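You operate a simulated robot arm through the tools that you are given. There is no shell and no other tool. Be economical: measure what you need, move in short steps, check, and stop when the job is done.

You are at the controls of a simulated two-armed robot. One attempt, no reset.

JOB
Set the air cylinder's rod block at the red mark and put it on the grey cart.
Fine: hold the cylinder while freeing the orange lock screw, sliding the black block and tightening again; carry it in both hands.

It is judged by the outcome, as a careful person would: the job done as asked, and still so three seconds after it is handed in. It fails if anything else is knocked over, pushed out of place, dropped, spilled or broken.

ROBOT AND FRAMES
Two 7-joint arms with two-finger parallel grippers on one trunk, on a base that drives. Base frame: it is fixed to the floor where the robot stands at the start and does not move with it; the origin is under the middle of the robot, x ahead of it, y to its left, z up. Readings come in m, rad, newtons and seconds.
The left shoulder is at the start at [0.05, 0.177, 1.129], the right one opposite. Places, roughly: black rod block [0.5, -0.2, 0.8]; grey cart [0.5, -1.75, 0.5]; orange lock screw [0.5, -0.1, 0.9]; top of the grey cart [0.5, -1.9, 0.8]; white peg (3x3x9 cm) [0.4, -0.5, 0.8]. Payload 3.43 kg a hand.
The tool frame of a hand sits at the grasp point between the pads (the TCP): z along the fingers, y along the line on which they close. The tips reach 0.034 m beyond it. The gripper opens to 0.128 m. The fingers are 0.024 m wide and 0.012 m thick; the gripper's body (0.048 by 0.13 m) begins 0.096 m behind the TCP.
Orientation is that of the tool frame in the base frame, as a unit quaternion [w, x, y, z]. With the fingers straight down and closing along the base's y, the tool's x points along the base's -x, its y along +y and its z along -z.

CONTROLS
- The arms move only by the tool apply_moves. It takes "left_commands", "right_commands" or both (then of equal length, played together; a hand with none holds still); each is a list that holds one entry, the list of rows, each a list of 6 numbers: the shift along the tool's x, y, z in units of 25 mm (1.0 is 25 mm), then the turn, a rotation vector about the tool's x, y, z in units of 6 degrees (1.0 is 6 degrees). In form: [[[tx, ty, tz, wx, wy, wz], ...]]. A call has 1 to 20 rows; each row shifts and turns the commanded pose from where the row before left it, along the tool's axes as they then stand. "left_hand" and "right_hand" are, for a hand that has rows, the finger opening in m, from 0 to 0.128, set as the call begins (left out, the last holds). A call with a number of a shift or a turn outside -1 to 1 is refused whole. Rows are played at 5 a second. More than 0.05 m and 0.15 rad between two rows, or a gripper value outside its range, and nothing of the call is played. Where a pose cannot be reached the arm comes as near as it can. A force on the tool above 40 N (or 10 N above the force at the start of the call, whichever is more), or a blocked arm, ends the call early, and 0.2 s more pass. The fingers move at their own pace (about 0.108 m/s each) and stop on an object; they squeeze with about 40 N. The grip force told is the motor's: it shows also when the fingers shut on nothing. Time passes only in rows, and 0.2 s behind the last, so rows that do not move let the fingers close. It gives the time, the measured TCP pose, the force on the tool (base axes), the opening and the grip force at its end, in the units of the frame above (readings bear some noise), with the torque about the TCP (base axes, N m) and any sound that the robot's microphone picked up, and new pictures: "pictures" is both (left out), scene, wrist or none (wrist: the cameras of the hands that moved).
- Cameras (640 x 400 px; columns grow to the right, rows downward): "scene" is now at [0.1574, -0.0161, 1.294]; the picture's right is [-0.16, -0.99, 0.00], its down [-0.54, 0.09, -0.84] and it looks along [0.83, -0.13, -0.55] (base axes); focal length 214 px, centre (320, 200). "left" rides on the left gripper at [0.076, 0.011, -0.16] in its tool frame; the picture's right is [-0.15, 0.99, 0.00], its down [-0.88, -0.13, -0.46] and it looks along [-0.45, -0.07, 0.89] (tool axes); focal length 234 px, centre (320, 200). "right" rides on the right gripper at [0.076, -0.011, -0.16] in its tool frame; the picture's right is [0.15, 0.99, 0.00], its down [-0.88, 0.13, -0.45] and it looks along [-0.45, 0.07, 0.89] (tool axes); focal length 234 px, centre (320, 200). There is no depth. A picture from a camera that has moved, and an enlarged one, comes with that camera's place and axes in the base frame and with its lens.
- lift_body(by): slides the trunk up (or, below 0, down) by that many m; the arms and the scene camera ride with it, the base frame stays. It gives what a move gives, with no picture.
- steer(legs): drives the robot by 1 to 6 legs, each [ahead, turn to the left] in m and rad, along the robot's own axes; the way and the turn of a leg run together, so that a leg with both is an arc; at most 1.5 m and 3.142 rad a leg. The arms and the cameras ride along, it lands a little off, and it stops where it bumps. It gives what a move gives, and a new picture of the scene camera.
- head_to(pan, tilt): turns the head with the scene camera to pan (to the left, within 1.396 rad either way) and tilt (down, from -0.506 to 1.204), counted from straight ahead of the robot. It gives what a move gives, and a new picture of the scene camera.
- enlarge(camera, box): a new picture of the part [left, top, right, bottom] of that camera's present view, enlarged. No time passes.
- hand_in(): hands the job in; it is judged then, once.

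Go step by step. Nothing tells you exact positions but the pictures and the camera data: compare them with the known pose of the tool, close in by small moves and look again before you grip or let go. The budget is 120 turns and 260 pictures, counting those below and the enlarged ones. Unless the task says otherwise, let go and move clear before handing in.

The tools are called after "Emit:" as name(argument=value, ...) on one line, values as JSON. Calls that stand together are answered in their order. apply_moves: Moves the arms, as the interface text tells. Its arguments: {"type":"object","properties":{"left_commands":{"type":"array","items":{"type":"array","items":{"type":"array","items":{"type":"number"}}}},"left_hand":{"type":"number"},"right_commands":{"type":"array","items":{"type":"array","items":{"type":"array","items":{"type":"number"}}}},"right_hand":{"type":"number"},"pictures":{"type":"string","enum":["both","scene","wrist","none"]}},"required":[]} The other tools are called the same way: lift_body (by) slides the trunk up or down; steer (legs) drives the base; head_to (pan, tilt) turns the head that bears the scene camera; enlarge (camera, box) takes an enlarged picture of a part of a camera's view; hand_in () hands the job in.

At the start:

```text
time_s: 0.0
left_position: [0.4407, 0.0184, 1.1149]
left_tool_rot: [0.001, -0.001, 1.0, 0.0]
left_ft_force: [-0.2, -0.6, 0.3]
left_wrist_torque: [0.05, -0.02, 0.01]
left_grip_width: 0.1279
left_grip_force: 0.1
right_position: [0.3942, -0.3131, 1.1959]
right_tool_rot: [-0.001, -0.001, 1.0, 0.001]
right_ft_force: [0.3, -0.7, 0.0]
right_wrist_torque: [-0.01, -0.01, 0.03]
right_grip_width: 0.128
right_grip_force: 0.1
trunk travel left (down, up): [-0.3, 0.101]
robot x, y, heading: [-0.0014, 0.0032, -0.001]
head pan, tilt: [-0.159, 0.579]
```

scene: 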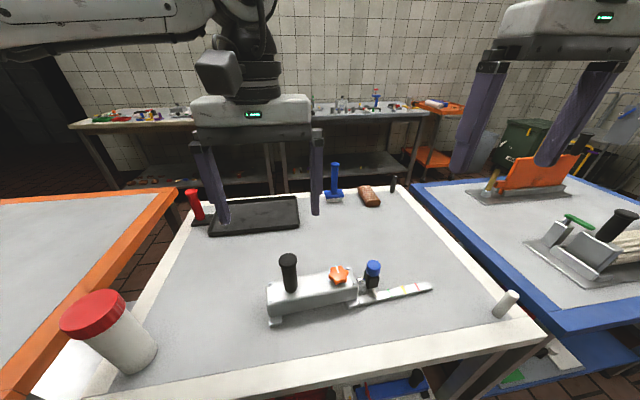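
right: 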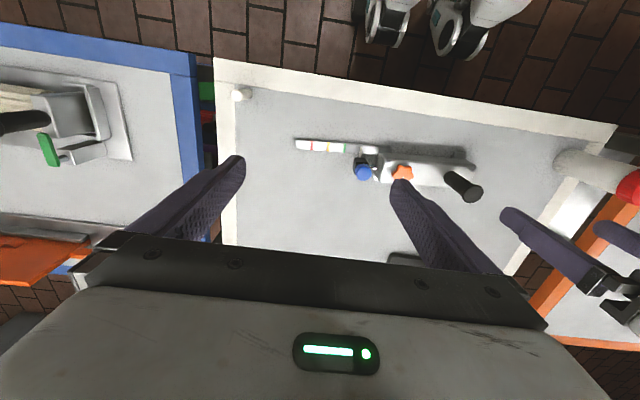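
left: 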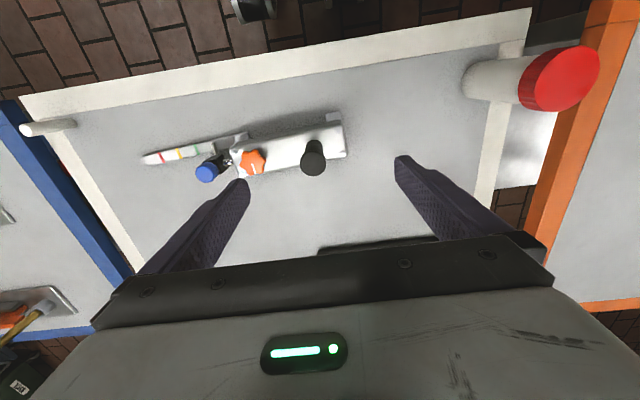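

I see the cylinder with a black post handle, an orange lock screw, a black block with a blue knob, and a scale with colored marks on the table. I'll look closer first.

Emit:
enlarge(camera="scene", box=[240, 230, 460, 340])

Emit:
enlarge(camera="left", box=[120, 90, 380, 220])

Emit:
enlarge(camera="right", box=[280, 110, 500, 220])

```text
2.91 times, centred on (350, 285) of scene
camera zoom: at [0.1574, -0.0161, 1.294], right [-0.16, -0.99, 0.0], down [-0.54, 0.09, -0.84], along [0.83, -0.13, -0.55], focal length 624 px, centre (233, -47)
```

zoom: 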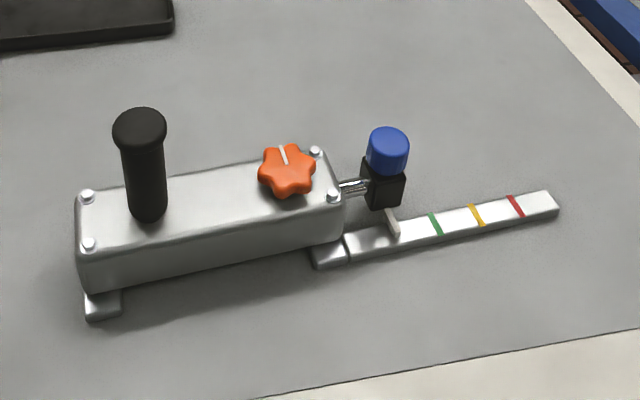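

```text
2.46 times, centred on (250, 155) of left
camera zoom: at [0.3635, 0.0298, 1.2727], right [0.14, 0.99, 0.0], down [0.88, -0.13, 0.46], along [0.45, -0.07, -0.89], focal length 576 px, centre (492, 311)
```

zoom: 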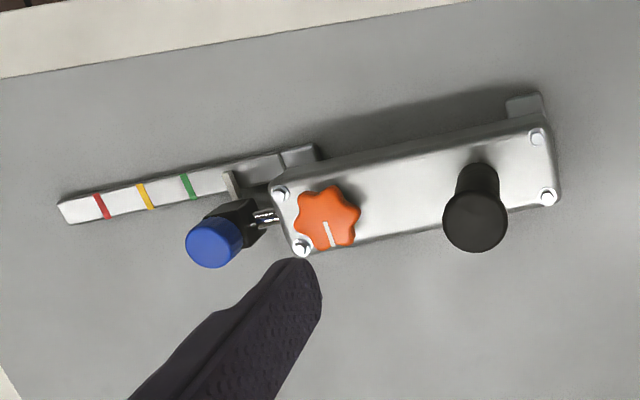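

```text
2.91 times, centred on (390, 165) of right
camera zoom: at [0.3174, -0.3245, 1.356], right [-0.15, 0.99, 0.0], down [0.88, 0.13, 0.46], along [0.45, 0.07, -0.89], focal length 681 px, centre (116, 302)
```

zoom: 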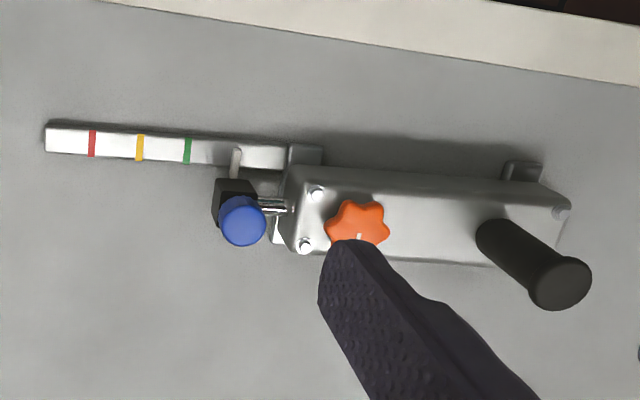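

Orange screw is at about [0.478,-0.111,0.86], the black post top at [0.469,0.003,0.95], the blue cap top at [0.476,-0.189,0.89], and the red mark at [0.459,-0.321,0.80]. I'll look at the cart before starting.

Emit:
head_to(pan=-1.3, tilt=0.45)

Emit:
head_to(pan=-0.25, tilt=0.9)

```text
time_s: 1.4
left_position: [0.4405, 0.0181, 1.1131]
left_tool_rot: [0.001, -0.001, 1.0, 0.001]
left_ft_force: [-0.5, -0.3, -0.2]
left_wrist_torque: [-0.01, -0.02, -0.02]
left_grip_width: 0.1283
left_grip_force: 0.0
right_position: [0.3943, -0.3125, 1.1972]
right_tool_rot: [0.0, 0.0, 1.0, 0.001]
right_ft_force: [-0.7, 0.2, -0.3]
right_wrist_torque: [0.04, -0.01, 0.03]
right_grip_width: 0.1279
right_grip_force: 0.1
trunk travel left (down, up): [-0.3, 0.101]
robot x, y, heading: [-0.002, 0.0027, -0.0]
head pan, tilt: [-1.3, 0.45]
camera scene: at [0.0941, -0.0906, 1.3057], right [-0.96, -0.27, 0.0], down [-0.12, 0.42, -0.9], along [0.24, -0.87, -0.44], focal length 214 px, centre (320, 200)
```

scene: 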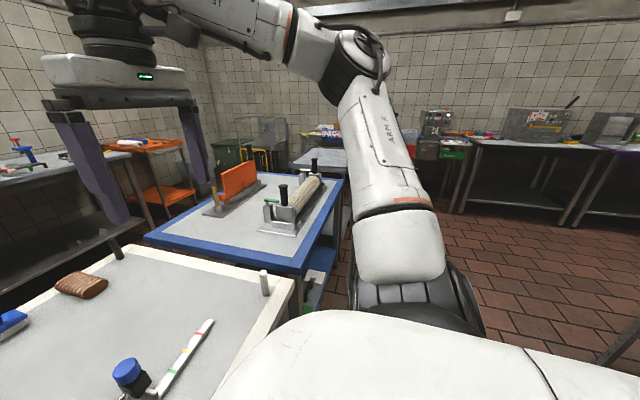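

```text
time_s: 2.7
left_position: [0.4402, 0.0182, 1.1138]
left_tool_rot: [0.001, -0.001, 1.0, 0.001]
left_ft_force: [0.5, 0.5, 1.0]
left_wrist_torque: [0.02, -0.02, 0.0]
left_grip_width: 0.1279
left_grip_force: 0.0
right_position: [0.3947, -0.3131, 1.197]
right_tool_rot: [0.001, 0.0, 1.0, 0.0]
right_ft_force: [-0.2, 0.4, -0.1]
right_wrist_torque: [0.01, 0.03, -0.01]
right_grip_width: 0.1279
right_grip_force: 0.0
trunk travel left (down, up): [-0.3, 0.101]
robot x, y, heading: [0.0016, 0.0021, 0.0]
head pan, tilt: [-0.25, 0.901]
camera scene: at [0.1426, -0.0207, 1.2674], right [-0.25, -0.97, 0.0], down [-0.76, 0.19, -0.62], along [0.6, -0.15, -0.78], focal length 214 px, centre (320, 200)
```

scene: 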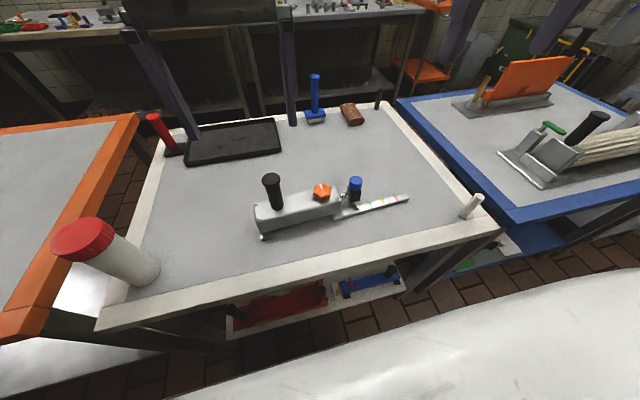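

The cart is beyond the blue table to the right, with open floor behind me. Next I turn the left hand 90° so it closes along x, keeping its body narrow toward the screw.

Emit:
apply_moves(left_commands=[[[0, 0, 0, 0, 0, 1], [0, 0, 0, 0, 0, 1], [0, 0, 0, 0, 0, 1], [0, 0, 0, 0, 0, 1], [0, 0, 0, 0, 0, 1], [0, 0, 0, 0, 0, 1], [0, 0, 0, 0, 0, 1], [0, 0, 0, 0, 0, 1], [0, 0, 0, 0, 0, 1], [0, 0, 0, 0, 0, 1], [0, 0, 0, 0, 0, 1], [0, 0, 0, 0, 0, 1], [0, 0, 0, 0, 0, 1], [0, 0, 0, 0, 0, 1], [0, 0, 0, 0, 0, 1]]], pictures="both")

```text
time_s: 5.9
left_position: [0.3363, 0.0055, 1.089]
left_tool_rot: [0.001, 0.706, 0.708, -0.001]
left_ft_force: [-0.6, -0.5, -0.5]
left_wrist_torque: [0.0, -0.01, -0.02]
left_grip_width: 0.1279
left_grip_force: 0.0
left hand out of reach, approached as far as the arm can: row 12, 13, 14, 15
right_position: [0.3943, -0.3124, 1.1966]
right_tool_rot: [0.001, 0.001, 1.0, 0.0]
right_ft_force: [-0.1, -0.5, 0.1]
right_wrist_torque: [-0.02, 0.01, 0.01]
right_grip_width: 0.1281
right_grip_force: 0.0
trunk travel left (down, up): [-0.3, 0.101]
robot x, y, heading: [0.0034, 0.0017, -0.003]
head pan, tilt: [-0.25, 0.901]
camera scene: at [0.1425, -0.0207, 1.2674], right [-0.25, -0.97, 0.0], down [-0.76, 0.19, -0.62], along [0.6, -0.15, -0.78], focal length 214 px, centre (320, 200)
camera left: at [0.3464, 0.0816, 1.2476], right [0.99, -0.14, 0.0], down [-0.13, -0.88, 0.46], along [-0.06, -0.45, -0.89], focal length 234 px, centre (320, 200)
```

scene: 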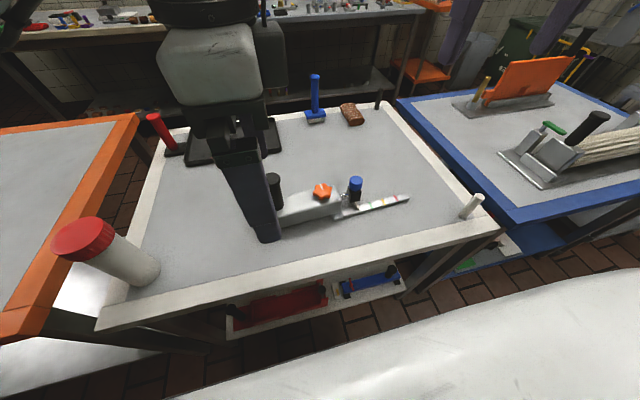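
left: 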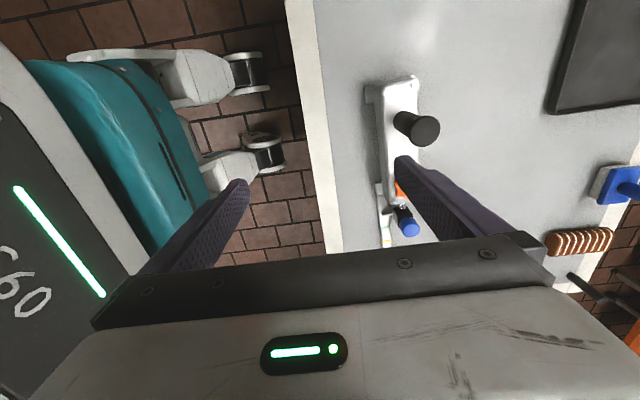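

The turned left hand falls short of x=0.47, so the robot should stand closer. I'll drive 0.15 m ahead (hands are well above everything).

Emit:
steer(legs=[[0.15, 0]])

```text
time_s: 7.0
left_position: [0.3856, 0.0052, 1.0888]
left_tool_rot: [0.001, 0.705, 0.709, -0.001]
left_ft_force: [0.2, -0.1, 0.1]
left_wrist_torque: [0.0, 0.02, -0.02]
left_grip_width: 0.128
left_grip_force: 0.2
right_position: [0.443, -0.3132, 1.1961]
right_tool_rot: [-0.001, 0.0, 1.0, 0.001]
right_ft_force: [1.2, -0.4, 0.2]
right_wrist_torque: [0.0, 0.02, 0.02]
right_grip_width: 0.1281
right_grip_force: 0.0
trunk travel left (down, up): [-0.3, 0.101]
robot x, y, heading: [0.0485, 0.0012, 0.004]
head pan, tilt: [-0.25, 0.901]
stopped in leg 1: the robot was blocked; the commanded pose is now the measured one
camera scene: at [0.1909, -0.0206, 1.2674], right [-0.25, -0.97, 0.0], down [-0.76, 0.19, -0.62], along [0.6, -0.15, -0.78], focal length 214 px, centre (320, 200)
```

scene: 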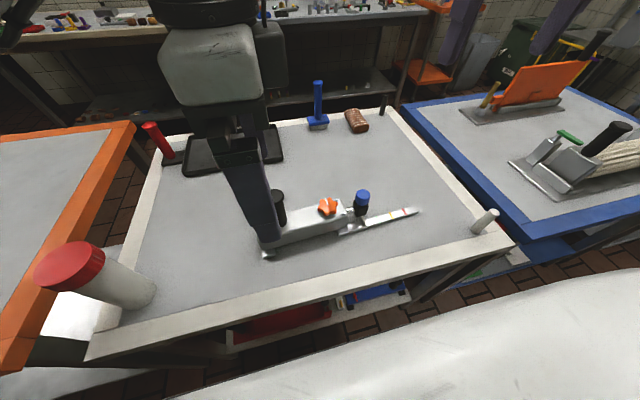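

The base bumped after 4.5 cm, so this is as near as it gets. I'll test whether the left hand reaches over the post from here.

Emit:
apply_moves(left_commands=[[[0, 1, 0, 0, 0, 0], [0, 1, 0, 0, 0, 0], [0, 1, 0, 0, 0, 0], [0, 0.3, 0, 0, 0, 0]]], pictures="none")

```text
time_s: 8.0
left_position: [0.3851, 0.006, 1.0887]
left_tool_rot: [0.001, 0.705, 0.709, 0.001]
left_ft_force: [-0.1, -0.9, 0.4]
left_wrist_torque: [0.01, 0.0, -0.01]
left_grip_width: 0.1281
left_grip_force: 0.0
left hand out of reach, approached as far as the arm can: row 1, 2, 3, 4
right_position: [0.4419, -0.313, 1.1973]
right_tool_rot: [-0.001, 0.0, 1.0, 0.001]
right_ft_force: [0.9, 0.0, -0.2]
right_wrist_torque: [0.02, -0.04, -0.01]
right_grip_width: 0.128
right_grip_force: 0.0
trunk travel left (down, up): [-0.3, 0.101]
robot x, y, heading: [0.0475, -0.0022, -0.0]
head pan, tilt: [-0.25, 0.901]
```

That orientation is at a joint limit here. I'll rotate the other way (first back to neutral) and see.

Emit:
apply_moves(left_commands=[[[0, 0, 0, 0, 0, -1], [0, 0, 0, 0, 0, -1], [0, 0, 0, 0, 0, -1], [0, 0, 0, 0, 0, -1], [0, 0, 0, 0, 0, -1], [0, 0, 0, 0, 0, -1], [0, 0, 0, 0, 0, -1], [0, 0, 0, 0, 0, -1], [0, 0, 0, 0, 0, -1], [0, 0, 0, 0, 0, -1], [0, 0, 0, 0, 0, -1], [0, 0, 0, 0, 0, -1], [0, 0, 0, 0, 0, -1], [0, 0, 0, 0, 0, -1], [0, 0, 0, 0, 0, -1]]], pictures="none")

Emit:
apply_moves(left_commands=[[[0, 0, 0, 0, 0, -1], [0, 0, 0, 0, 0, -1], [0, 0, 0, 0, 0, -1], [0, 0, 0, 0, 0, -1], [0, 0, 0, 0, 0, -1], [0, 0, 0, 0, 0, -1], [0, 0, 0, 0, 0, -1], [0, 0, 0, 0, 0, -1], [0, 0, 0, 0, 0, -1], [0, 0, 0, 0, 0, -1], [0, 0, 0, 0, 0, -1], [0, 0, 0, 0, 0, -1], [0, 0, 0, 0, 0, -1], [0, 0, 0, 0, 0, -1], [0, 0, 0, 0, 0, -1]]], pictures="both")

```text
time_s: 11.2
left_position: [0.3852, 0.0071, 1.0894]
left_tool_rot: [0.001, -0.004, 1.0, 0.0]
left_ft_force: [-0.3, 0.1, -0.1]
left_wrist_torque: [-0.01, -0.03, 0.01]
left_grip_width: 0.1281
left_grip_force: 0.0
right_position: [0.4417, -0.3138, 1.1962]
right_tool_rot: [-0.002, 0.0, 1.0, 0.001]
right_ft_force: [-0.4, 0.0, -0.2]
right_wrist_torque: [0.03, 0.0, -0.02]
right_grip_width: 0.1279
right_grip_force: 0.0
trunk travel left (down, up): [-0.3, 0.101]
robot x, y, heading: [0.046, 0.0, -0.004]
head pan, tilt: [-0.25, 0.901]
```

```text
time_s: 14.4
left_position: [0.386, 0.0062, 1.0892]
left_tool_rot: [0.0, 0.709, -0.705, 0.0]
left_ft_force: [0.0, -0.8, 0.5]
left_wrist_torque: [-0.02, -0.01, -0.01]
left_grip_width: 0.1279
left_grip_force: 0.0
right_position: [0.4426, -0.3128, 1.1964]
right_tool_rot: [-0.001, 0.001, 1.0, 0.001]
right_ft_force: [-0.2, -0.4, 0.1]
right_wrist_torque: [0.0, 0.01, 0.0]
right_grip_width: 0.128
right_grip_force: 0.1
trunk travel left (down, up): [-0.3, 0.101]
robot x, y, heading: [0.046, 0.0047, 0.001]
head pan, tilt: [-0.25, 0.901]
camera scene: at [0.1909, -0.0207, 1.2673], right [-0.25, -0.97, 0.0], down [-0.76, 0.19, -0.62], along [0.6, -0.15, -0.78], focal length 214 px, centre (320, 200)
camera left: at [0.3742, -0.0697, 1.2479], right [-0.99, 0.14, 0.0], down [0.12, 0.88, 0.46], along [0.06, 0.45, -0.89], focal length 234 px, centre (320, 200)
```

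scene: 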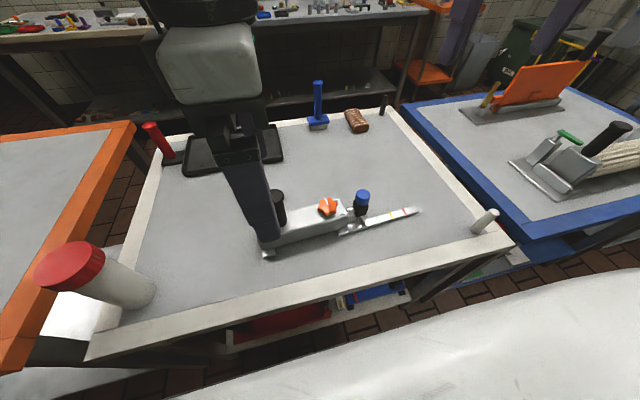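
left: 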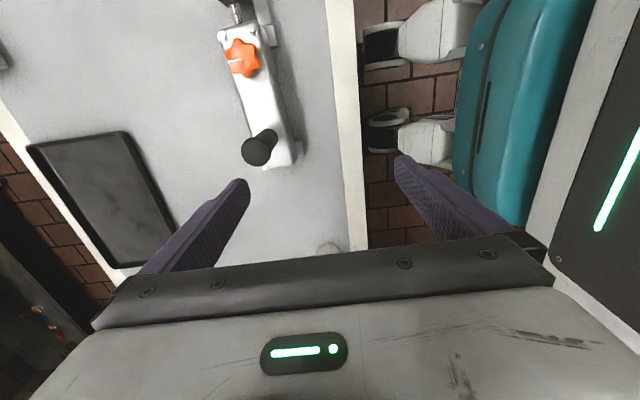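

It rotates fine this way. Now test reaching +x over the post.

Emit:
apply_moves(left_commands=[[[0, -1, 0, 0, 0, 0], [0, -1, 0, 0, 0, 0], [0, -1, 0, 0, 0, 0], [0, -0.4, 0, 0, 0, 0]]], pictures="wrist")

```text
time_s: 15.4
left_position: [0.4722, 0.006, 1.0887]
left_tool_rot: [-0.001, 0.709, -0.706, 0.0]
left_ft_force: [-0.7, 0.0, 0.6]
left_wrist_torque: [-0.01, 0.02, 0.0]
left_grip_width: 0.1281
left_grip_force: 0.1
right_position: [0.443, -0.3128, 1.1983]
right_tool_rot: [0.0, 0.0, 1.0, 0.001]
right_ft_force: [-0.1, -0.4, -0.2]
right_wrist_torque: [0.01, 0.05, 0.02]
right_grip_width: 0.128
right_grip_force: 0.0
trunk travel left (down, up): [-0.3, 0.101]
robot x, y, heading: [0.0492, 0.0001, 0.001]
head pan, tilt: [-0.25, 0.901]
camera left: at [0.4589, -0.0697, 1.2481], right [-0.99, 0.14, 0.0], down [0.13, 0.88, 0.46], along [0.07, 0.45, -0.89], focal length 234 px, centre (320, 200)
```

left: 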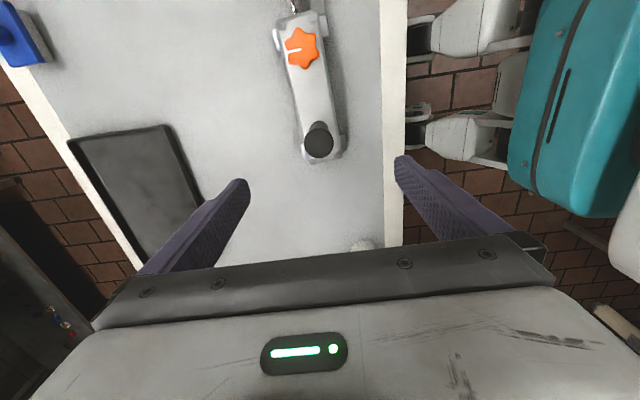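

It reaches. I'll tilt the left hand 18° so its body leans away to +y (room for the right hand), then go down partway around the post.

Emit:
apply_moves(left_commands=[[[0, 0, 0, 0, 1, 0], [0, 0, 0, 0, 1, 0], [0, 0, 0, 0, 1, 0], [-0.29, 0.02, 0.951, 0, 0, 0], [-0.29, 0.02, 0.951, 0, 0, 0], [-0.29, 0.02, 0.951, 0, 0, 0], [-0.29, 0.02, 0.951, 0, 0, 0]]], pictures="both")

```text
time_s: 17.0
left_position: [0.4685, 0.0038, 0.9889]
left_tool_rot: [0.111, 0.7, -0.697, 0.112]
left_ft_force: [0.9, -0.2, -0.1]
left_wrist_torque: [0.0, -0.02, 0.0]
left_grip_width: 0.1281
left_grip_force: 0.2
right_position: [0.4432, -0.3138, 1.1959]
right_tool_rot: [-0.001, 0.001, 1.0, 0.001]
right_ft_force: [0.2, 0.5, 0.0]
right_wrist_torque: [0.01, -0.01, -0.03]
right_grip_width: 0.1279
right_grip_force: 0.1
trunk travel left (down, up): [-0.3, 0.101]
robot x, y, heading: [0.0494, -0.0029, 0.003]
head pan, tilt: [-0.25, 0.901]
camera scene: at [0.191, -0.0206, 1.2674], right [-0.25, -0.97, 0.0], down [-0.76, 0.19, -0.62], along [0.6, -0.15, -0.78], focal length 214 px, centre (320, 200)
camera left: at [0.4571, -0.019, 1.1642], right [-0.99, 0.13, -0.05], down [0.13, 0.98, 0.16], along [0.07, 0.15, -0.99], focal length 234 px, centre (320, 200)
```

scene: 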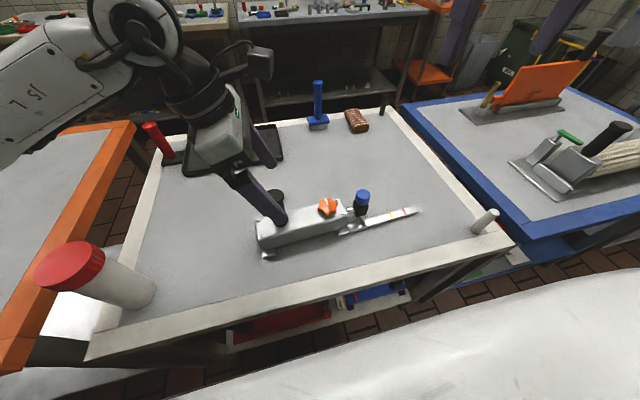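
left: 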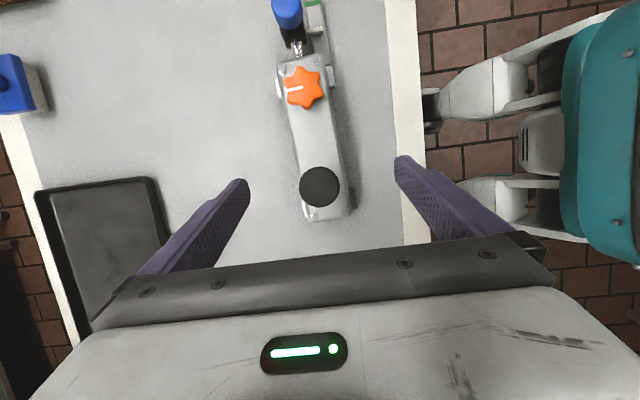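

Post is centred between the fingers. I'll lower another 7 cm and close.

Emit:
apply_moves(left_commands=[[[-0.29, -0.02, 0.951, 0, 0, 0], [-0.29, -0.02, 0.951, 0, 0, 0], [-0.26, 0, 0.86, 0, 0, 0]]], pictures="none")

Emit:
apply_moves(left_commands=[[[0, 0, 0, 0, 0, 0], [0, 0, 0, 0, 0, 0], [0, 0, 0, 0, 0, 0], [0, 0, 0, 0, 0, 0]]], left_hand=0, pictures="both")

```text
time_s: 17.8
left_position: [0.4697, 0.0028, 0.9165]
left_tool_rot: [0.111, 0.7, -0.697, 0.112]
left_ft_force: [0.1, -0.4, -0.9]
left_wrist_torque: [0.03, 0.03, 0.01]
left_grip_width: 0.1282
left_grip_force: 0.0
right_position: [0.4436, -0.3127, 1.1968]
right_tool_rot: [-0.001, 0.0, 1.0, 0.001]
right_ft_force: [0.9, -0.4, 0.6]
right_wrist_torque: [0.05, -0.02, 0.01]
right_grip_width: 0.1282
right_grip_force: 0.0
trunk travel left (down, up): [-0.3, 0.101]
robot x, y, heading: [0.0509, -0.0015, -0.001]
head pan, tilt: [-0.25, 0.901]
```

```text
time_s: 18.8
left_position: [0.471, 0.003, 0.9168]
left_tool_rot: [0.11, 0.7, -0.697, 0.112]
left_ft_force: [3.4, 0.4, -0.7]
left_wrist_torque: [-0.04, -0.02, 0.28]
left_grip_width: 0.0305
left_grip_force: 39.8
right_position: [0.4422, -0.3136, 1.1959]
right_tool_rot: [-0.001, 0.001, 1.0, 0.001]
right_ft_force: [-0.6, -0.1, 0.2]
right_wrist_torque: [0.02, -0.03, 0.03]
right_grip_width: 0.1282
right_grip_force: 0.1
trunk travel left (down, up): [-0.3, 0.101]
robot x, y, heading: [0.0478, 0.0021, 0.001]
head pan, tilt: [-0.25, 0.901]
camera scene: at [0.1912, -0.0207, 1.2673], right [-0.25, -0.97, 0.0], down [-0.76, 0.19, -0.62], along [0.6, -0.15, -0.78], focal length 214 px, centre (320, 200)
camera left: at [0.4594, -0.02, 1.0917], right [-0.99, 0.13, -0.05], down [0.12, 0.98, 0.16], along [0.07, 0.15, -0.99], focal length 234 px, centre (320, 200)
```

scene: 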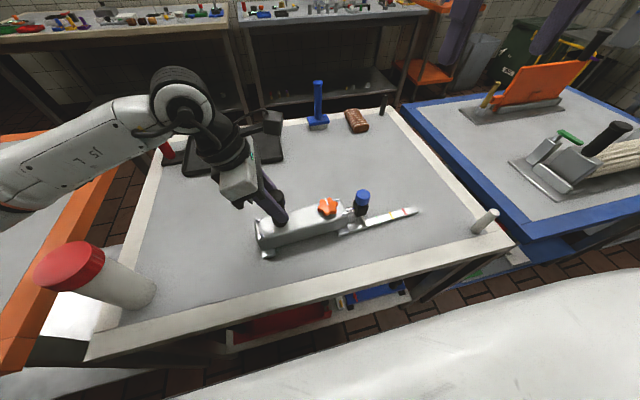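
left: 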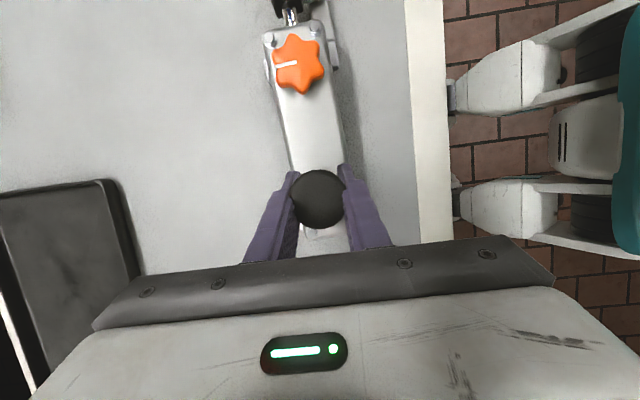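

Post is gripped firmly. Now I bring the right hand over the orange screw with a narrower opening.

Emit:
apply_moves(right_commands=[[[-0.156, 0.89, 0.5, 0, 0, 0], [-0.156, 0.89, 0.5, 0, 0, 0], [-0.156, 0.89, 0.5, 0, 0, 0], [-0.156, 0.89, 0.5, 0, 0, 0], [-0.156, 0.89, 0.5, 0, 0, 0], [-0.156, 0.89, 0.5, 0, 0, 0], [-0.156, 0.89, 0.5, 0, 0, 0], [-0.156, 0.89, 0.5, 0, 0, 0], [-0.156, 0.88, 0.5, 0, 0, 0], [0, 0, 1, 0, 0, 0], [0, 0, 1, 0, 0, 0], [0, 0, 1, 0, 0, 0]]], right_hand=0.075, pictures="both")

```text
time_s: 21.4
left_position: [0.4714, 0.0037, 0.9172]
left_tool_rot: [0.111, 0.7, -0.696, 0.111]
left_ft_force: [0.4, -0.3, 0.4]
left_wrist_torque: [-0.09, 0.23, 0.37]
left_grip_width: 0.0306
left_grip_force: 40.2
right_position: [0.4726, -0.1375, 1.0212]
right_tool_rot: [0.0, 0.0, 1.0, 0.001]
right_ft_force: [-0.4, -0.4, 0.5]
right_wrist_torque: [0.03, 0.0, -0.03]
right_grip_width: 0.0752
right_grip_force: 0.1
right hand out of reach, approached as far as the arm can: row 9
trunk travel left (down, up): [-0.3, 0.101]
robot x, y, heading: [0.0461, 0.0016, 0.002]
head pan, tilt: [-0.25, 0.901]
camera scene: at [0.191, -0.0206, 1.2673], right [-0.25, -0.97, 0.0], down [-0.76, 0.19, -0.62], along [0.6, -0.15, -0.78], focal length 214 px, centre (320, 200)
camera right: at [0.3958, -0.1489, 1.1798], right [-0.15, 0.99, 0.0], down [0.88, 0.13, 0.46], along [0.45, 0.07, -0.89], focal length 234 px, centre (320, 200)
```

scene: 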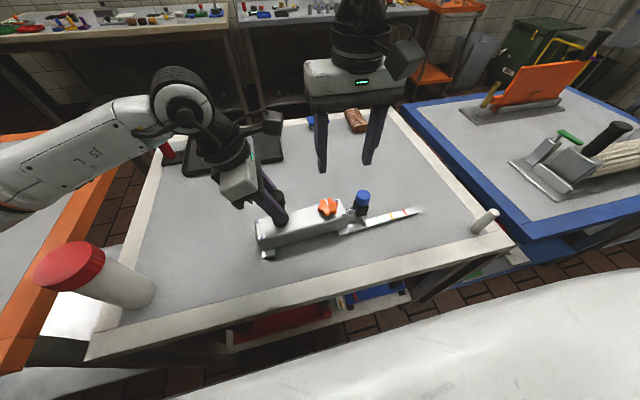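
right: 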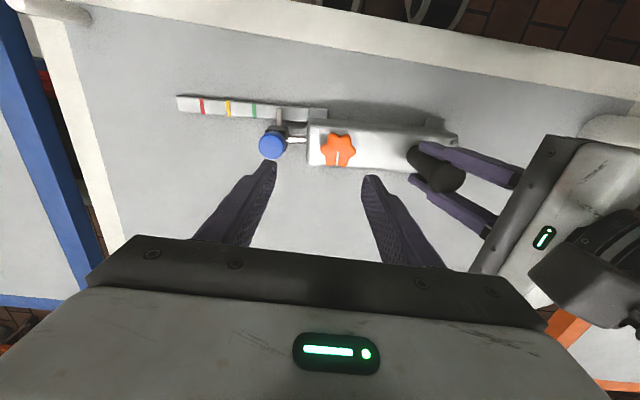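

The right hand stopped 2.5 cm short at height. I'll try finishing the shift and go lower.

Emit:
apply_moves(right_commands=[[[0, 0, 1, 0, 0, 0], [0, 0, 1, 0, 0, 0], [-0.1, 0.5, 0.2, 0, 0, 0], [-0.1, 0.48, 0.2, 0, 0, 0]]], pictures="both")

```text
time_s: 22.4
left_position: [0.47, 0.0026, 0.9179]
left_tool_rot: [0.11, 0.7, -0.697, 0.111]
left_ft_force: [1.2, 0.0, 1.3]
left_wrist_torque: [0.01, 0.29, 0.27]
left_grip_width: 0.0307
left_grip_force: 39.6
right_position: [0.4747, -0.1235, 0.9656]
right_tool_rot: [-0.001, 0.0, 1.0, 0.001]
right_ft_force: [0.3, 0.6, -0.1]
right_wrist_torque: [0.01, -0.03, 0.02]
right_grip_width: 0.0751
right_grip_force: 0.1
right hand out of reach, approached as far as the arm can: row 4
trunk travel left (down, up): [-0.3, 0.101]
robot x, y, heading: [0.0453, -0.0015, 0.002]
head pan, tilt: [-0.25, 0.901]
camera scene: at [0.191, -0.0206, 1.2673], right [-0.25, -0.97, 0.0], down [-0.76, 0.19, -0.62], along [0.6, -0.15, -0.78], focal length 214 px, centre (320, 200)
camera right: at [0.3975, -0.1353, 1.125], right [-0.15, 0.99, 0.0], down [0.88, 0.13, 0.45], along [0.45, 0.07, -0.89], focal length 234 px, centre (320, 200)
```

scene: 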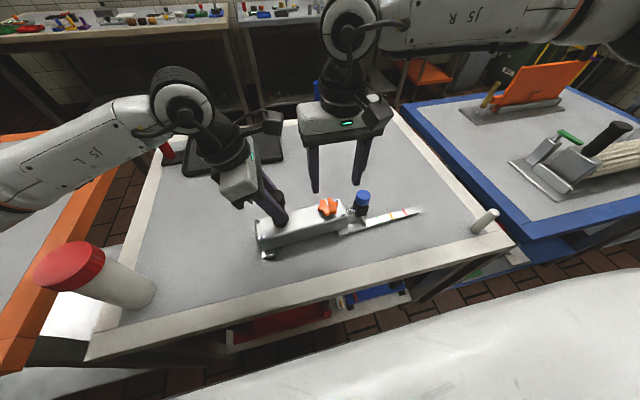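
right: 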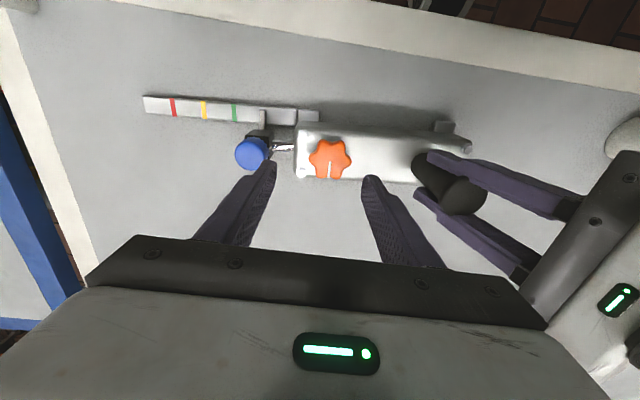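

Knob is at about [0.476,-0.113]. I'll descend and centre at the same time.

Emit:
apply_moves(right_commands=[[[0, 0, 1, 0, 0, 0], [-0.04, 0.22, 0.8, 0, 0, 0], [0, 0.2, 0.6, 0, 0, 0]]], pictures="both")

```text
time_s: 23.2
left_position: [0.4726, 0.0024, 0.918]
left_tool_rot: [0.11, 0.7, -0.697, 0.111]
left_ft_force: [-0.3, 0.8, 0.2]
left_wrist_torque: [0.05, 0.23, 0.36]
left_grip_width: 0.0306
left_grip_force: 39.6
right_position: [0.4665, -0.1318, 0.9103]
right_tool_rot: [-0.001, 0.0, 1.0, 0.002]
right_ft_force: [-0.5, 0.6, -0.4]
right_wrist_torque: [-0.01, 0.04, -0.01]
right_grip_width: 0.0749
right_grip_force: 0.1
right hand out of reach, approached as far as the arm can: row 1, 2, 3
trunk travel left (down, up): [-0.3, 0.101]
robot x, y, heading: [0.0504, 0.0025, 0.002]
head pan, tilt: [-0.25, 0.901]
camera scene: at [0.191, -0.0206, 1.2673], right [-0.25, -0.97, 0.0], down [-0.76, 0.19, -0.62], along [0.6, -0.15, -0.78], focal length 214 px, centre (320, 200)
camera right: at [0.3904, -0.1432, 1.0702], right [-0.15, 0.99, 0.0], down [0.88, 0.13, 0.46], along [0.45, 0.07, -0.89], focal length 234 px, centre (320, 200)
```

scene: 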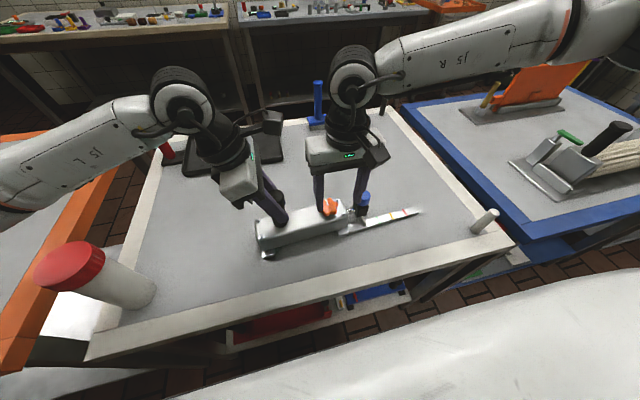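
right: 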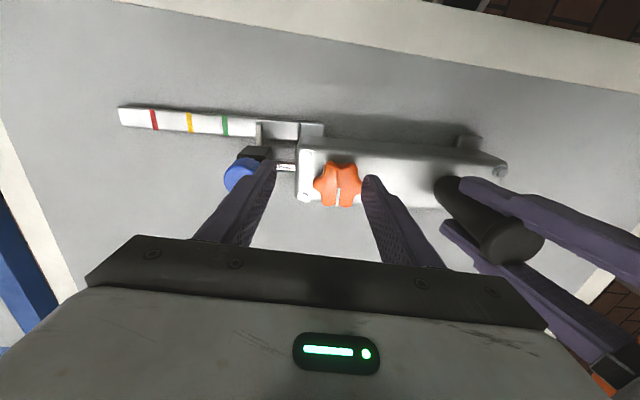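

The reach limit bites here, so I'll lift the right hand clear and slide the held cylinder about 7.5 cm toward the robot with the left hand.

Emit:
apply_moves(right_commands=[[[0, -0.5, -1, 0, 0, 0], [0, -0.5, -1, 0, 0, 0], [0, 0, -1, 0, 0, 0]]], pictures="none")

Emit:
apply_moves(left_commands=[[[0, 0.3, 0, 0, 0, 0], [0, 0.3, 0, 0, 0, 0], [0, 0.3, 0, 0, 0, 0], [0, 0.3, 0, 0, 0, 0]]], pictures="both")

```text
time_s: 24.0
left_position: [0.4711, 0.002, 0.9168]
left_tool_rot: [0.11, 0.7, -0.697, 0.111]
left_ft_force: [1.4, 0.5, 0.4]
left_wrist_torque: [0.08, 0.27, 0.3]
left_grip_width: 0.0309
left_grip_force: 40.1
right_position: [0.4686, -0.1552, 0.9854]
right_tool_rot: [-0.002, 0.001, 1.0, 0.002]
right_ft_force: [-0.2, -0.2, 1.1]
right_wrist_torque: [0.01, -0.04, 0.01]
right_grip_width: 0.0748
right_grip_force: 0.0
trunk travel left (down, up): [-0.3, 0.101]
robot x, y, heading: [0.0471, -0.0005, 0.001]
head pan, tilt: [-0.25, 0.901]
```

```text
time_s: 25.0
left_position: [0.4396, 0.0028, 0.9171]
left_tool_rot: [0.111, 0.699, -0.697, 0.11]
left_ft_force: [1.7, -0.1, 1.2]
left_wrist_torque: [-0.07, 0.05, 0.23]
left_grip_width: 0.0305
left_grip_force: 40.1
right_position: [0.4686, -0.1556, 0.9853]
right_tool_rot: [-0.001, 0.0, 1.0, 0.001]
right_ft_force: [-0.2, -1.0, -0.1]
right_wrist_torque: [-0.01, 0.0, 0.02]
right_grip_width: 0.075
right_grip_force: 0.1
trunk travel left (down, up): [-0.3, 0.101]
robot x, y, heading: [0.0453, -0.0022, 0.002]
head pan, tilt: [-0.25, 0.901]
camera scene: at [0.1912, -0.0207, 1.2673], right [-0.25, -0.97, 0.0], down [-0.76, 0.19, -0.62], along [0.6, -0.15, -0.78], focal length 214 px, centre (320, 200)
camera left: at [0.4281, -0.0203, 1.0916], right [-0.99, 0.14, -0.05], down [0.13, 0.98, 0.16], along [0.07, 0.15, -0.99], focal length 234 px, centre (320, 200)
```

scene: 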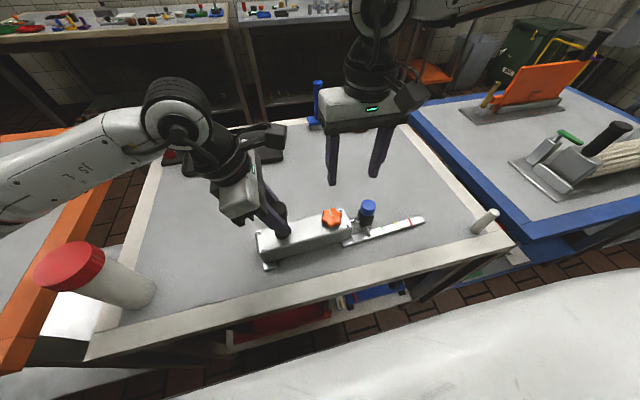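
left: 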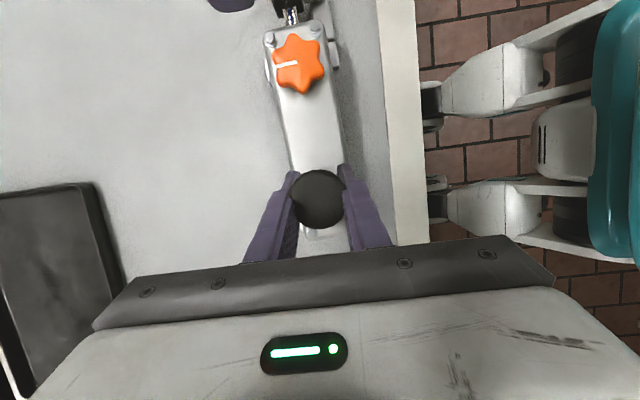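

It slides easily and rigidly. Continue 4 cm more, and move the right hand over the screw.

Emit:
apply_moves(left_commands=[[[0, 0.32, 0, 0, 0, 0], [0, 0.32, 0, 0, 0, 0], [0, 0.32, 0, 0, 0, 0], [0, 0.32, 0, 0, 0, 0], [0, 0.32, 0, 0, 0, 0]]], right_commands=[[[0.5, 0, 0, 0, 0, 0], [0.5, 0, 0, 0, 0, 0], [0.5, 0, 0, 0, 0, 0], [0.5, 0, 0, 0, 0, 0], [0.4, 0, 0, 0, 0, 0]]], pictures="none")

Emit:
apply_moves(right_commands=[[[0, 0.8, 0, 0, 0, 0], [0, 0.8, 0, 0, 0, 0], [0, 0, 0.8, 0, 0, 0]]], pictures="both")

```text
time_s: 26.2
left_position: [0.4015, 0.003, 0.9167]
left_tool_rot: [0.11, 0.7, -0.697, 0.111]
left_ft_force: [-0.1, -0.8, -0.3]
left_wrist_torque: [-0.38, -0.22, 0.39]
left_grip_width: 0.0306
left_grip_force: 40.0
right_position: [0.4071, -0.1568, 0.9852]
right_tool_rot: [0.0, 0.001, 1.0, 0.001]
right_ft_force: [-0.8, -0.3, -0.4]
right_wrist_torque: [0.03, -0.03, -0.03]
right_grip_width: 0.0753
right_grip_force: 0.1
trunk travel left (down, up): [-0.3, 0.101]
robot x, y, heading: [0.0491, 0.0005, 0.002]
head pan, tilt: [-0.25, 0.901]
```

```text
time_s: 27.0
left_position: [0.3998, 0.0026, 0.9166]
left_tool_rot: [0.11, 0.7, -0.697, 0.111]
left_ft_force: [0.0, 0.6, 0.1]
left_wrist_torque: [-0.09, 0.14, -0.08]
left_grip_width: 0.0306
left_grip_force: 40.6
right_position: [0.4079, -0.1163, 0.9664]
right_tool_rot: [-0.001, 0.001, 1.0, 0.0]
right_ft_force: [-0.7, -1.2, 0.1]
right_wrist_torque: [0.01, 0.02, 0.02]
right_grip_width: 0.0751
right_grip_force: 0.1
trunk travel left (down, up): [-0.3, 0.101]
robot x, y, heading: [0.0481, -0.0002, 0.001]
head pan, tilt: [-0.25, 0.901]
camera scene: at [0.1911, -0.0205, 1.2673], right [-0.25, -0.97, 0.0], down [-0.76, 0.19, -0.62], along [0.6, -0.15, -0.78], focal length 214 px, centre (320, 200)
camera right: at [0.3318, -0.1278, 1.1252], right [-0.15, 0.99, 0.0], down [0.88, 0.13, 0.45], along [0.45, 0.07, -0.89], focal length 234 px, centre (320, 200)
```

scene: 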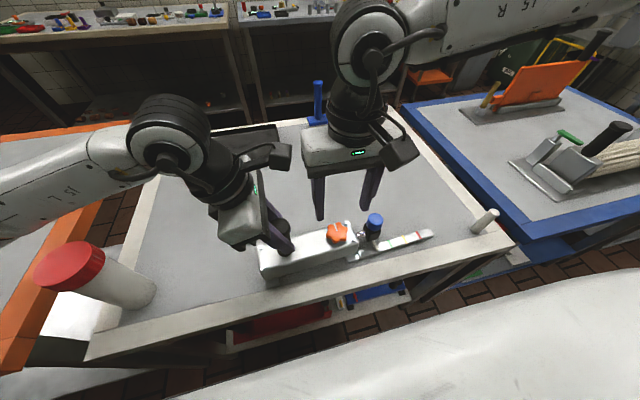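
right: 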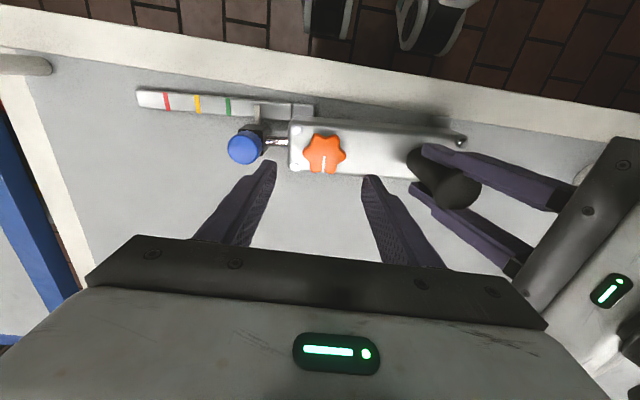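

Knob at about [0.405,-0.112]. Descend around it.

Emit:
apply_moves(right_commands=[[[0.12, 0.18, 0.98, 0, 0, 0], [0, 0, 1, 0, 0, 0], [0, 0, 1, 0, 0, 0]]], pictures="both")

```text
time_s: 27.8
left_position: [0.4003, 0.0014, 0.9162]
left_tool_rot: [0.11, 0.7, -0.697, 0.111]
left_ft_force: [-0.3, 0.9, -0.4]
left_wrist_torque: [0.26, 0.15, 0.05]
left_grip_width: 0.0307
left_grip_force: 39.8
right_position: [0.4045, -0.1164, 0.8923]
right_tool_rot: [-0.001, 0.0, 1.0, 0.003]
right_ft_force: [0.6, 0.1, 0.6]
right_wrist_torque: [0.01, 0.0, 0.04]
right_grip_width: 0.0749
right_grip_force: 0.1
right hand out of reach, approached as far as the arm can: row 3
trunk travel left (down, up): [-0.3, 0.101]
robot x, y, heading: [0.0508, -0.0028, 0.004]
head pan, tilt: [-0.25, 0.901]
camera scene: at [0.191, -0.0206, 1.2673], right [-0.25, -0.97, 0.0], down [-0.76, 0.19, -0.62], along [0.6, -0.15, -0.78], focal length 214 px, centre (320, 200)
camera right: at [0.3277, -0.1288, 1.0516], right [-0.15, 0.99, 0.01], down [0.88, 0.13, 0.46], along [0.45, 0.07, -0.89], focal length 234 px, centre (320, 200)
```

scene: 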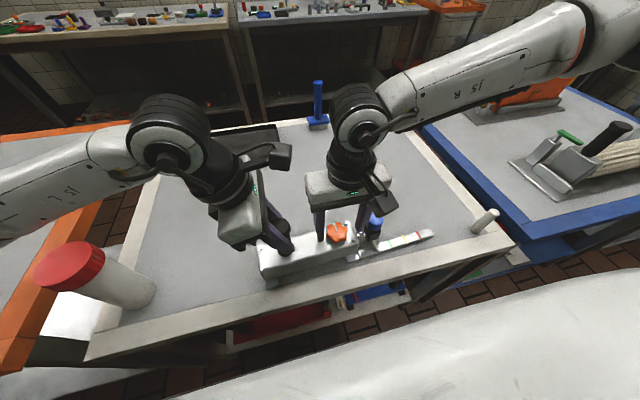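
right: 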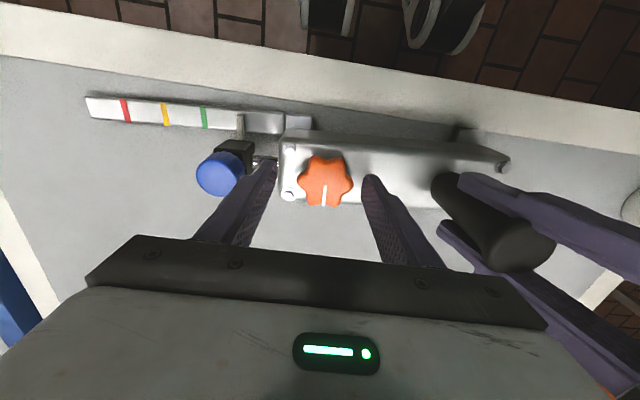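

The right arm's reach shrinks as it lowers; dropping the trunk 8 cm will fix that. I'll open the left, raise both hands 8 cm, then lower the trunk so they return to the same places.

Emit:
apply_moves(left_commands=[[[0, 0, 0, 0, 0, 0], [0, 0, 0, 0, 0, 0], [0, 0, 0, 0, 0, 0], [0.29, 0, -0.951, 0, 0, 0], [0.29, 0, -0.951, 0, 0, 0], [0.29, 0, -0.951, 0, 0, 0], [0.06, 0, -0.19, 0, 0, 0]]], left_hand=0.1, right_commands=[[[0, 0, -1, 0, 0, 0], [0, 0, -1, 0, 0, 0], [0, 0, -1, 0, 0, 0], [0, 0, -1, 0, 0, 0], [0, 0, 0, 0, 0, 0], [0, 0, 0, 0, 0, 0], [0, 0, 0, 0, 0, 0]]], pictures="none")

Emit:
lift_body(by=-0.08)

```text
time_s: 29.4
left_position: [0.3999, 0.0039, 0.9973]
left_tool_rot: [0.11, 0.699, -0.698, 0.111]
left_ft_force: [0.0, 0.3, 0.5]
left_wrist_torque: [0.03, 0.02, 0.04]
left_grip_width: 0.1001
left_grip_force: 0.1
right_position: [0.4052, -0.1183, 0.9935]
right_tool_rot: [-0.001, 0.001, 1.0, 0.001]
right_ft_force: [1.1, -0.2, 0.2]
right_wrist_torque: [0.02, -0.02, -0.01]
right_grip_width: 0.0747
right_grip_force: 0.1
trunk travel left (down, up): [-0.3, 0.101]
robot x, y, heading: [0.0496, 0.0006, 0.002]
head pan, tilt: [-0.25, 0.901]
```

```text
time_s: 30.6
left_position: [0.3989, 0.0041, 0.9171]
left_tool_rot: [0.109, 0.7, -0.697, 0.112]
left_ft_force: [0.7, 0.1, -0.5]
left_wrist_torque: [-0.03, -0.02, 0.03]
left_grip_width: 0.1001
left_grip_force: 0.1
right_position: [0.4059, -0.1177, 0.9138]
right_tool_rot: [0.0, 0.0, 1.0, 0.001]
right_ft_force: [-0.3, -1.1, 0.5]
right_wrist_torque: [0.0, 0.0, -0.03]
right_grip_width: 0.075
right_grip_force: 0.1
trunk travel left (down, up): [-0.22, 0.181]
robot x, y, heading: [0.0507, -0.0016, 0.003]
head pan, tilt: [-0.25, 0.901]
```

Re-close the left hand on the post, and bring the right to knob height, centred.

Emit:
apply_moves(left_commands=[[[0, 0, 0, 0, 0, 0], [0, 0, 0, 0, 0, 0], [0, 0, 0, 0, 0, 0], [0, 0, 0, 0, 0, 0]]], left_hand=0, right_commands=[[[0, 0.23, 0, 0, 0, 0], [0, 0, 0.5, 0, 0, 0], [0, 0, 0.33, 0, 0, 0], [0, 0, 0, 0, 0, 0]]], pictures="wrist")

```text
time_s: 31.6
left_position: [0.4006, 0.0033, 0.9172]
left_tool_rot: [0.111, 0.7, -0.696, 0.112]
left_ft_force: [3.5, 0.1, 1.4]
left_wrist_torque: [0.01, 0.16, 0.35]
left_grip_width: 0.0308
left_grip_force: 39.8
right_position: [0.4066, -0.1117, 0.8933]
right_tool_rot: [0.0, 0.0, 1.0, 0.001]
right_ft_force: [-1.3, 0.1, -0.5]
right_wrist_torque: [0.0, 0.03, -0.01]
right_grip_width: 0.0752
right_grip_force: 0.1
trunk travel left (down, up): [-0.22, 0.181]
robot x, y, heading: [0.0494, 0.0013, 0.001]
head pan, tilt: [-0.25, 0.901]
camera right: at [0.329, -0.1233, 1.0517], right [-0.15, 0.99, 0.0], down [0.88, 0.13, 0.45], along [0.45, 0.07, -0.89], focal length 234 px, centre (320, 200)
camera left: at [0.3878, -0.0186, 1.0915], right [-0.99, 0.13, -0.05], down [0.12, 0.98, 0.16], along [0.07, 0.15, -0.99], focal length 234 px, centre (320, 200)
```

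right: 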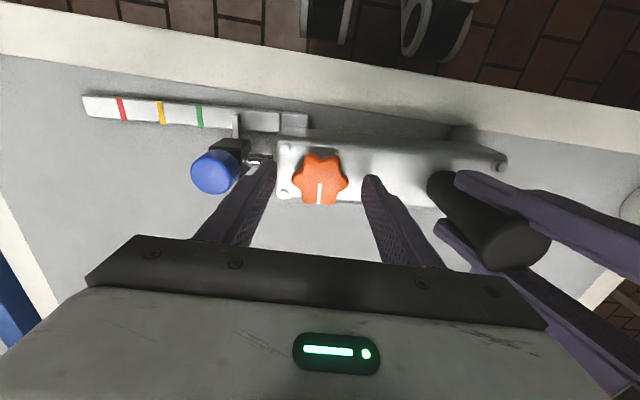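
left: 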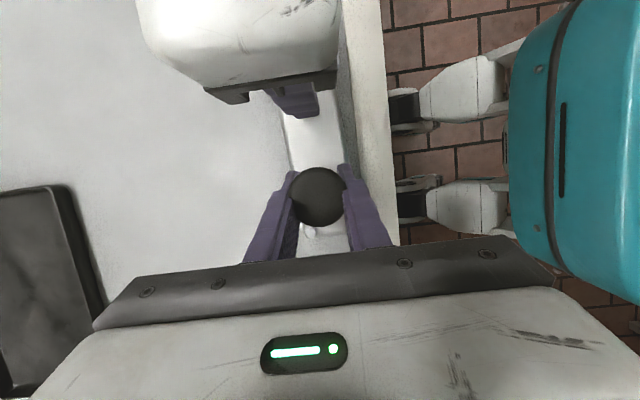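

Centred. Quick enlargement of the knob for lobe shape before gripping.

Emit:
enlarge(camera="right", box=[190, 120, 390, 240])

```text
3.20 times, centred on (290, 180) of right
camera zoom: at [0.329, -0.1233, 1.0517], right [-0.15, 0.99, 0.0], down [0.88, 0.13, 0.45], along [0.45, 0.07, -0.89], focal length 749 px, centre (416, 264)
```

zoom: 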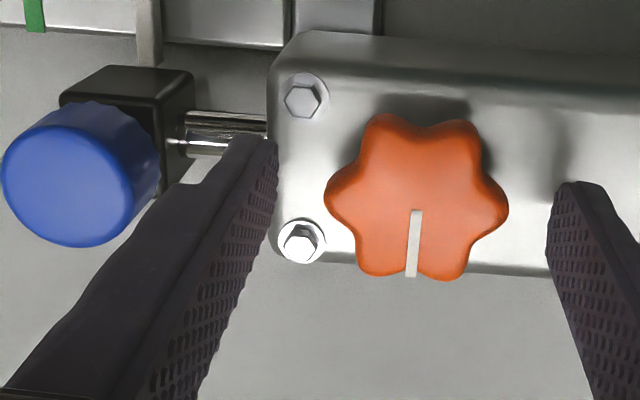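

Six lobes lie along y now, so I'll turn the hand -30° to grip across the flats of lobe pairs, then descend slightly and close.

Emit:
apply_moves(right_commands=[[[0, 0, -0.4, 0, 0, -1], [0, 0, 0, 0, 0, -1], [0, 0, 0, 0, 0, -1], [0, 0, 0, 0, 0, -1], [0, 0, 0.4, 0, 0, -1], [0, 0, 0.15, 0, 0, 0]]], pictures="wrist")

```text
time_s: 33.0
left_position: [0.4, 0.0044, 0.9185]
left_tool_rot: [0.11, 0.7, -0.697, 0.112]
left_ft_force: [4.1, -0.4, 1.9]
left_wrist_torque: [0.01, -0.03, 0.36]
left_grip_width: 0.0306
left_grip_force: 39.8
right_position: [0.405, -0.111, 0.889]
right_tool_rot: [0.0, -0.259, 0.966, 0.001]
right_ft_force: [-0.1, 0.1, -0.5]
right_wrist_torque: [-0.03, 0.01, -0.01]
right_grip_width: 0.0749
right_grip_force: 0.1
trunk travel left (down, up): [-0.22, 0.181]
robot x, y, heading: [0.0476, -0.0016, 0.005]
head pan, tilt: [-0.25, 0.901]
camera right: at [0.3443, -0.1597, 1.0484], right [-0.62, 0.78, 0.0], down [0.7, 0.55, 0.46], along [0.36, 0.28, -0.89], focal length 234 px, centre (320, 200)
```

right: 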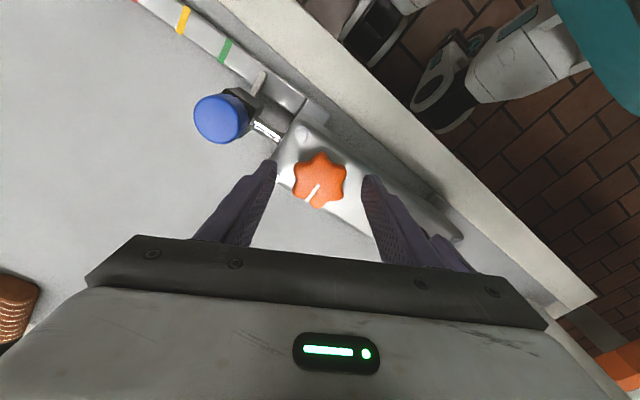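

Well aligned; close on the knob.

Emit:
apply_moves(right_commands=[[[0, 0, 0, 0, 0, 0], [0, 0, 0, 0, 0, 0], [0, 0, 0, 0, 0, 0]]], right_hand=0, pictures="wrist")

```text
time_s: 33.8
left_position: [0.4, 0.0039, 0.9173]
left_tool_rot: [0.111, 0.7, -0.697, 0.111]
left_ft_force: [2.5, 4.2, 4.7]
left_wrist_torque: [-0.54, 0.15, 0.44]
left_grip_width: 0.0307
left_grip_force: 39.6
right_position: [0.4068, -0.1119, 0.8881]
right_tool_rot: [-0.001, -0.257, 0.966, 0.001]
right_ft_force: [2.0, -5.8, 0.5]
right_wrist_torque: [-0.34, -0.17, 0.03]
right_grip_width: 0.0477
right_grip_force: 40.1
trunk travel left (down, up): [-0.22, 0.181]
robot x, y, heading: [0.0519, -0.0012, -0.001]
head pan, tilt: [-0.25, 0.901]
camera right: at [0.3443, -0.1598, 1.0483], right [-0.62, 0.78, 0.0], down [0.7, 0.55, 0.45], along [0.36, 0.28, -0.89], focal length 234 px, centre (320, 200)
```

right: 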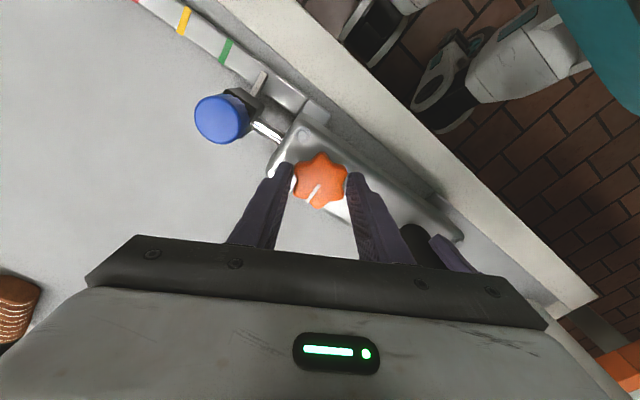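

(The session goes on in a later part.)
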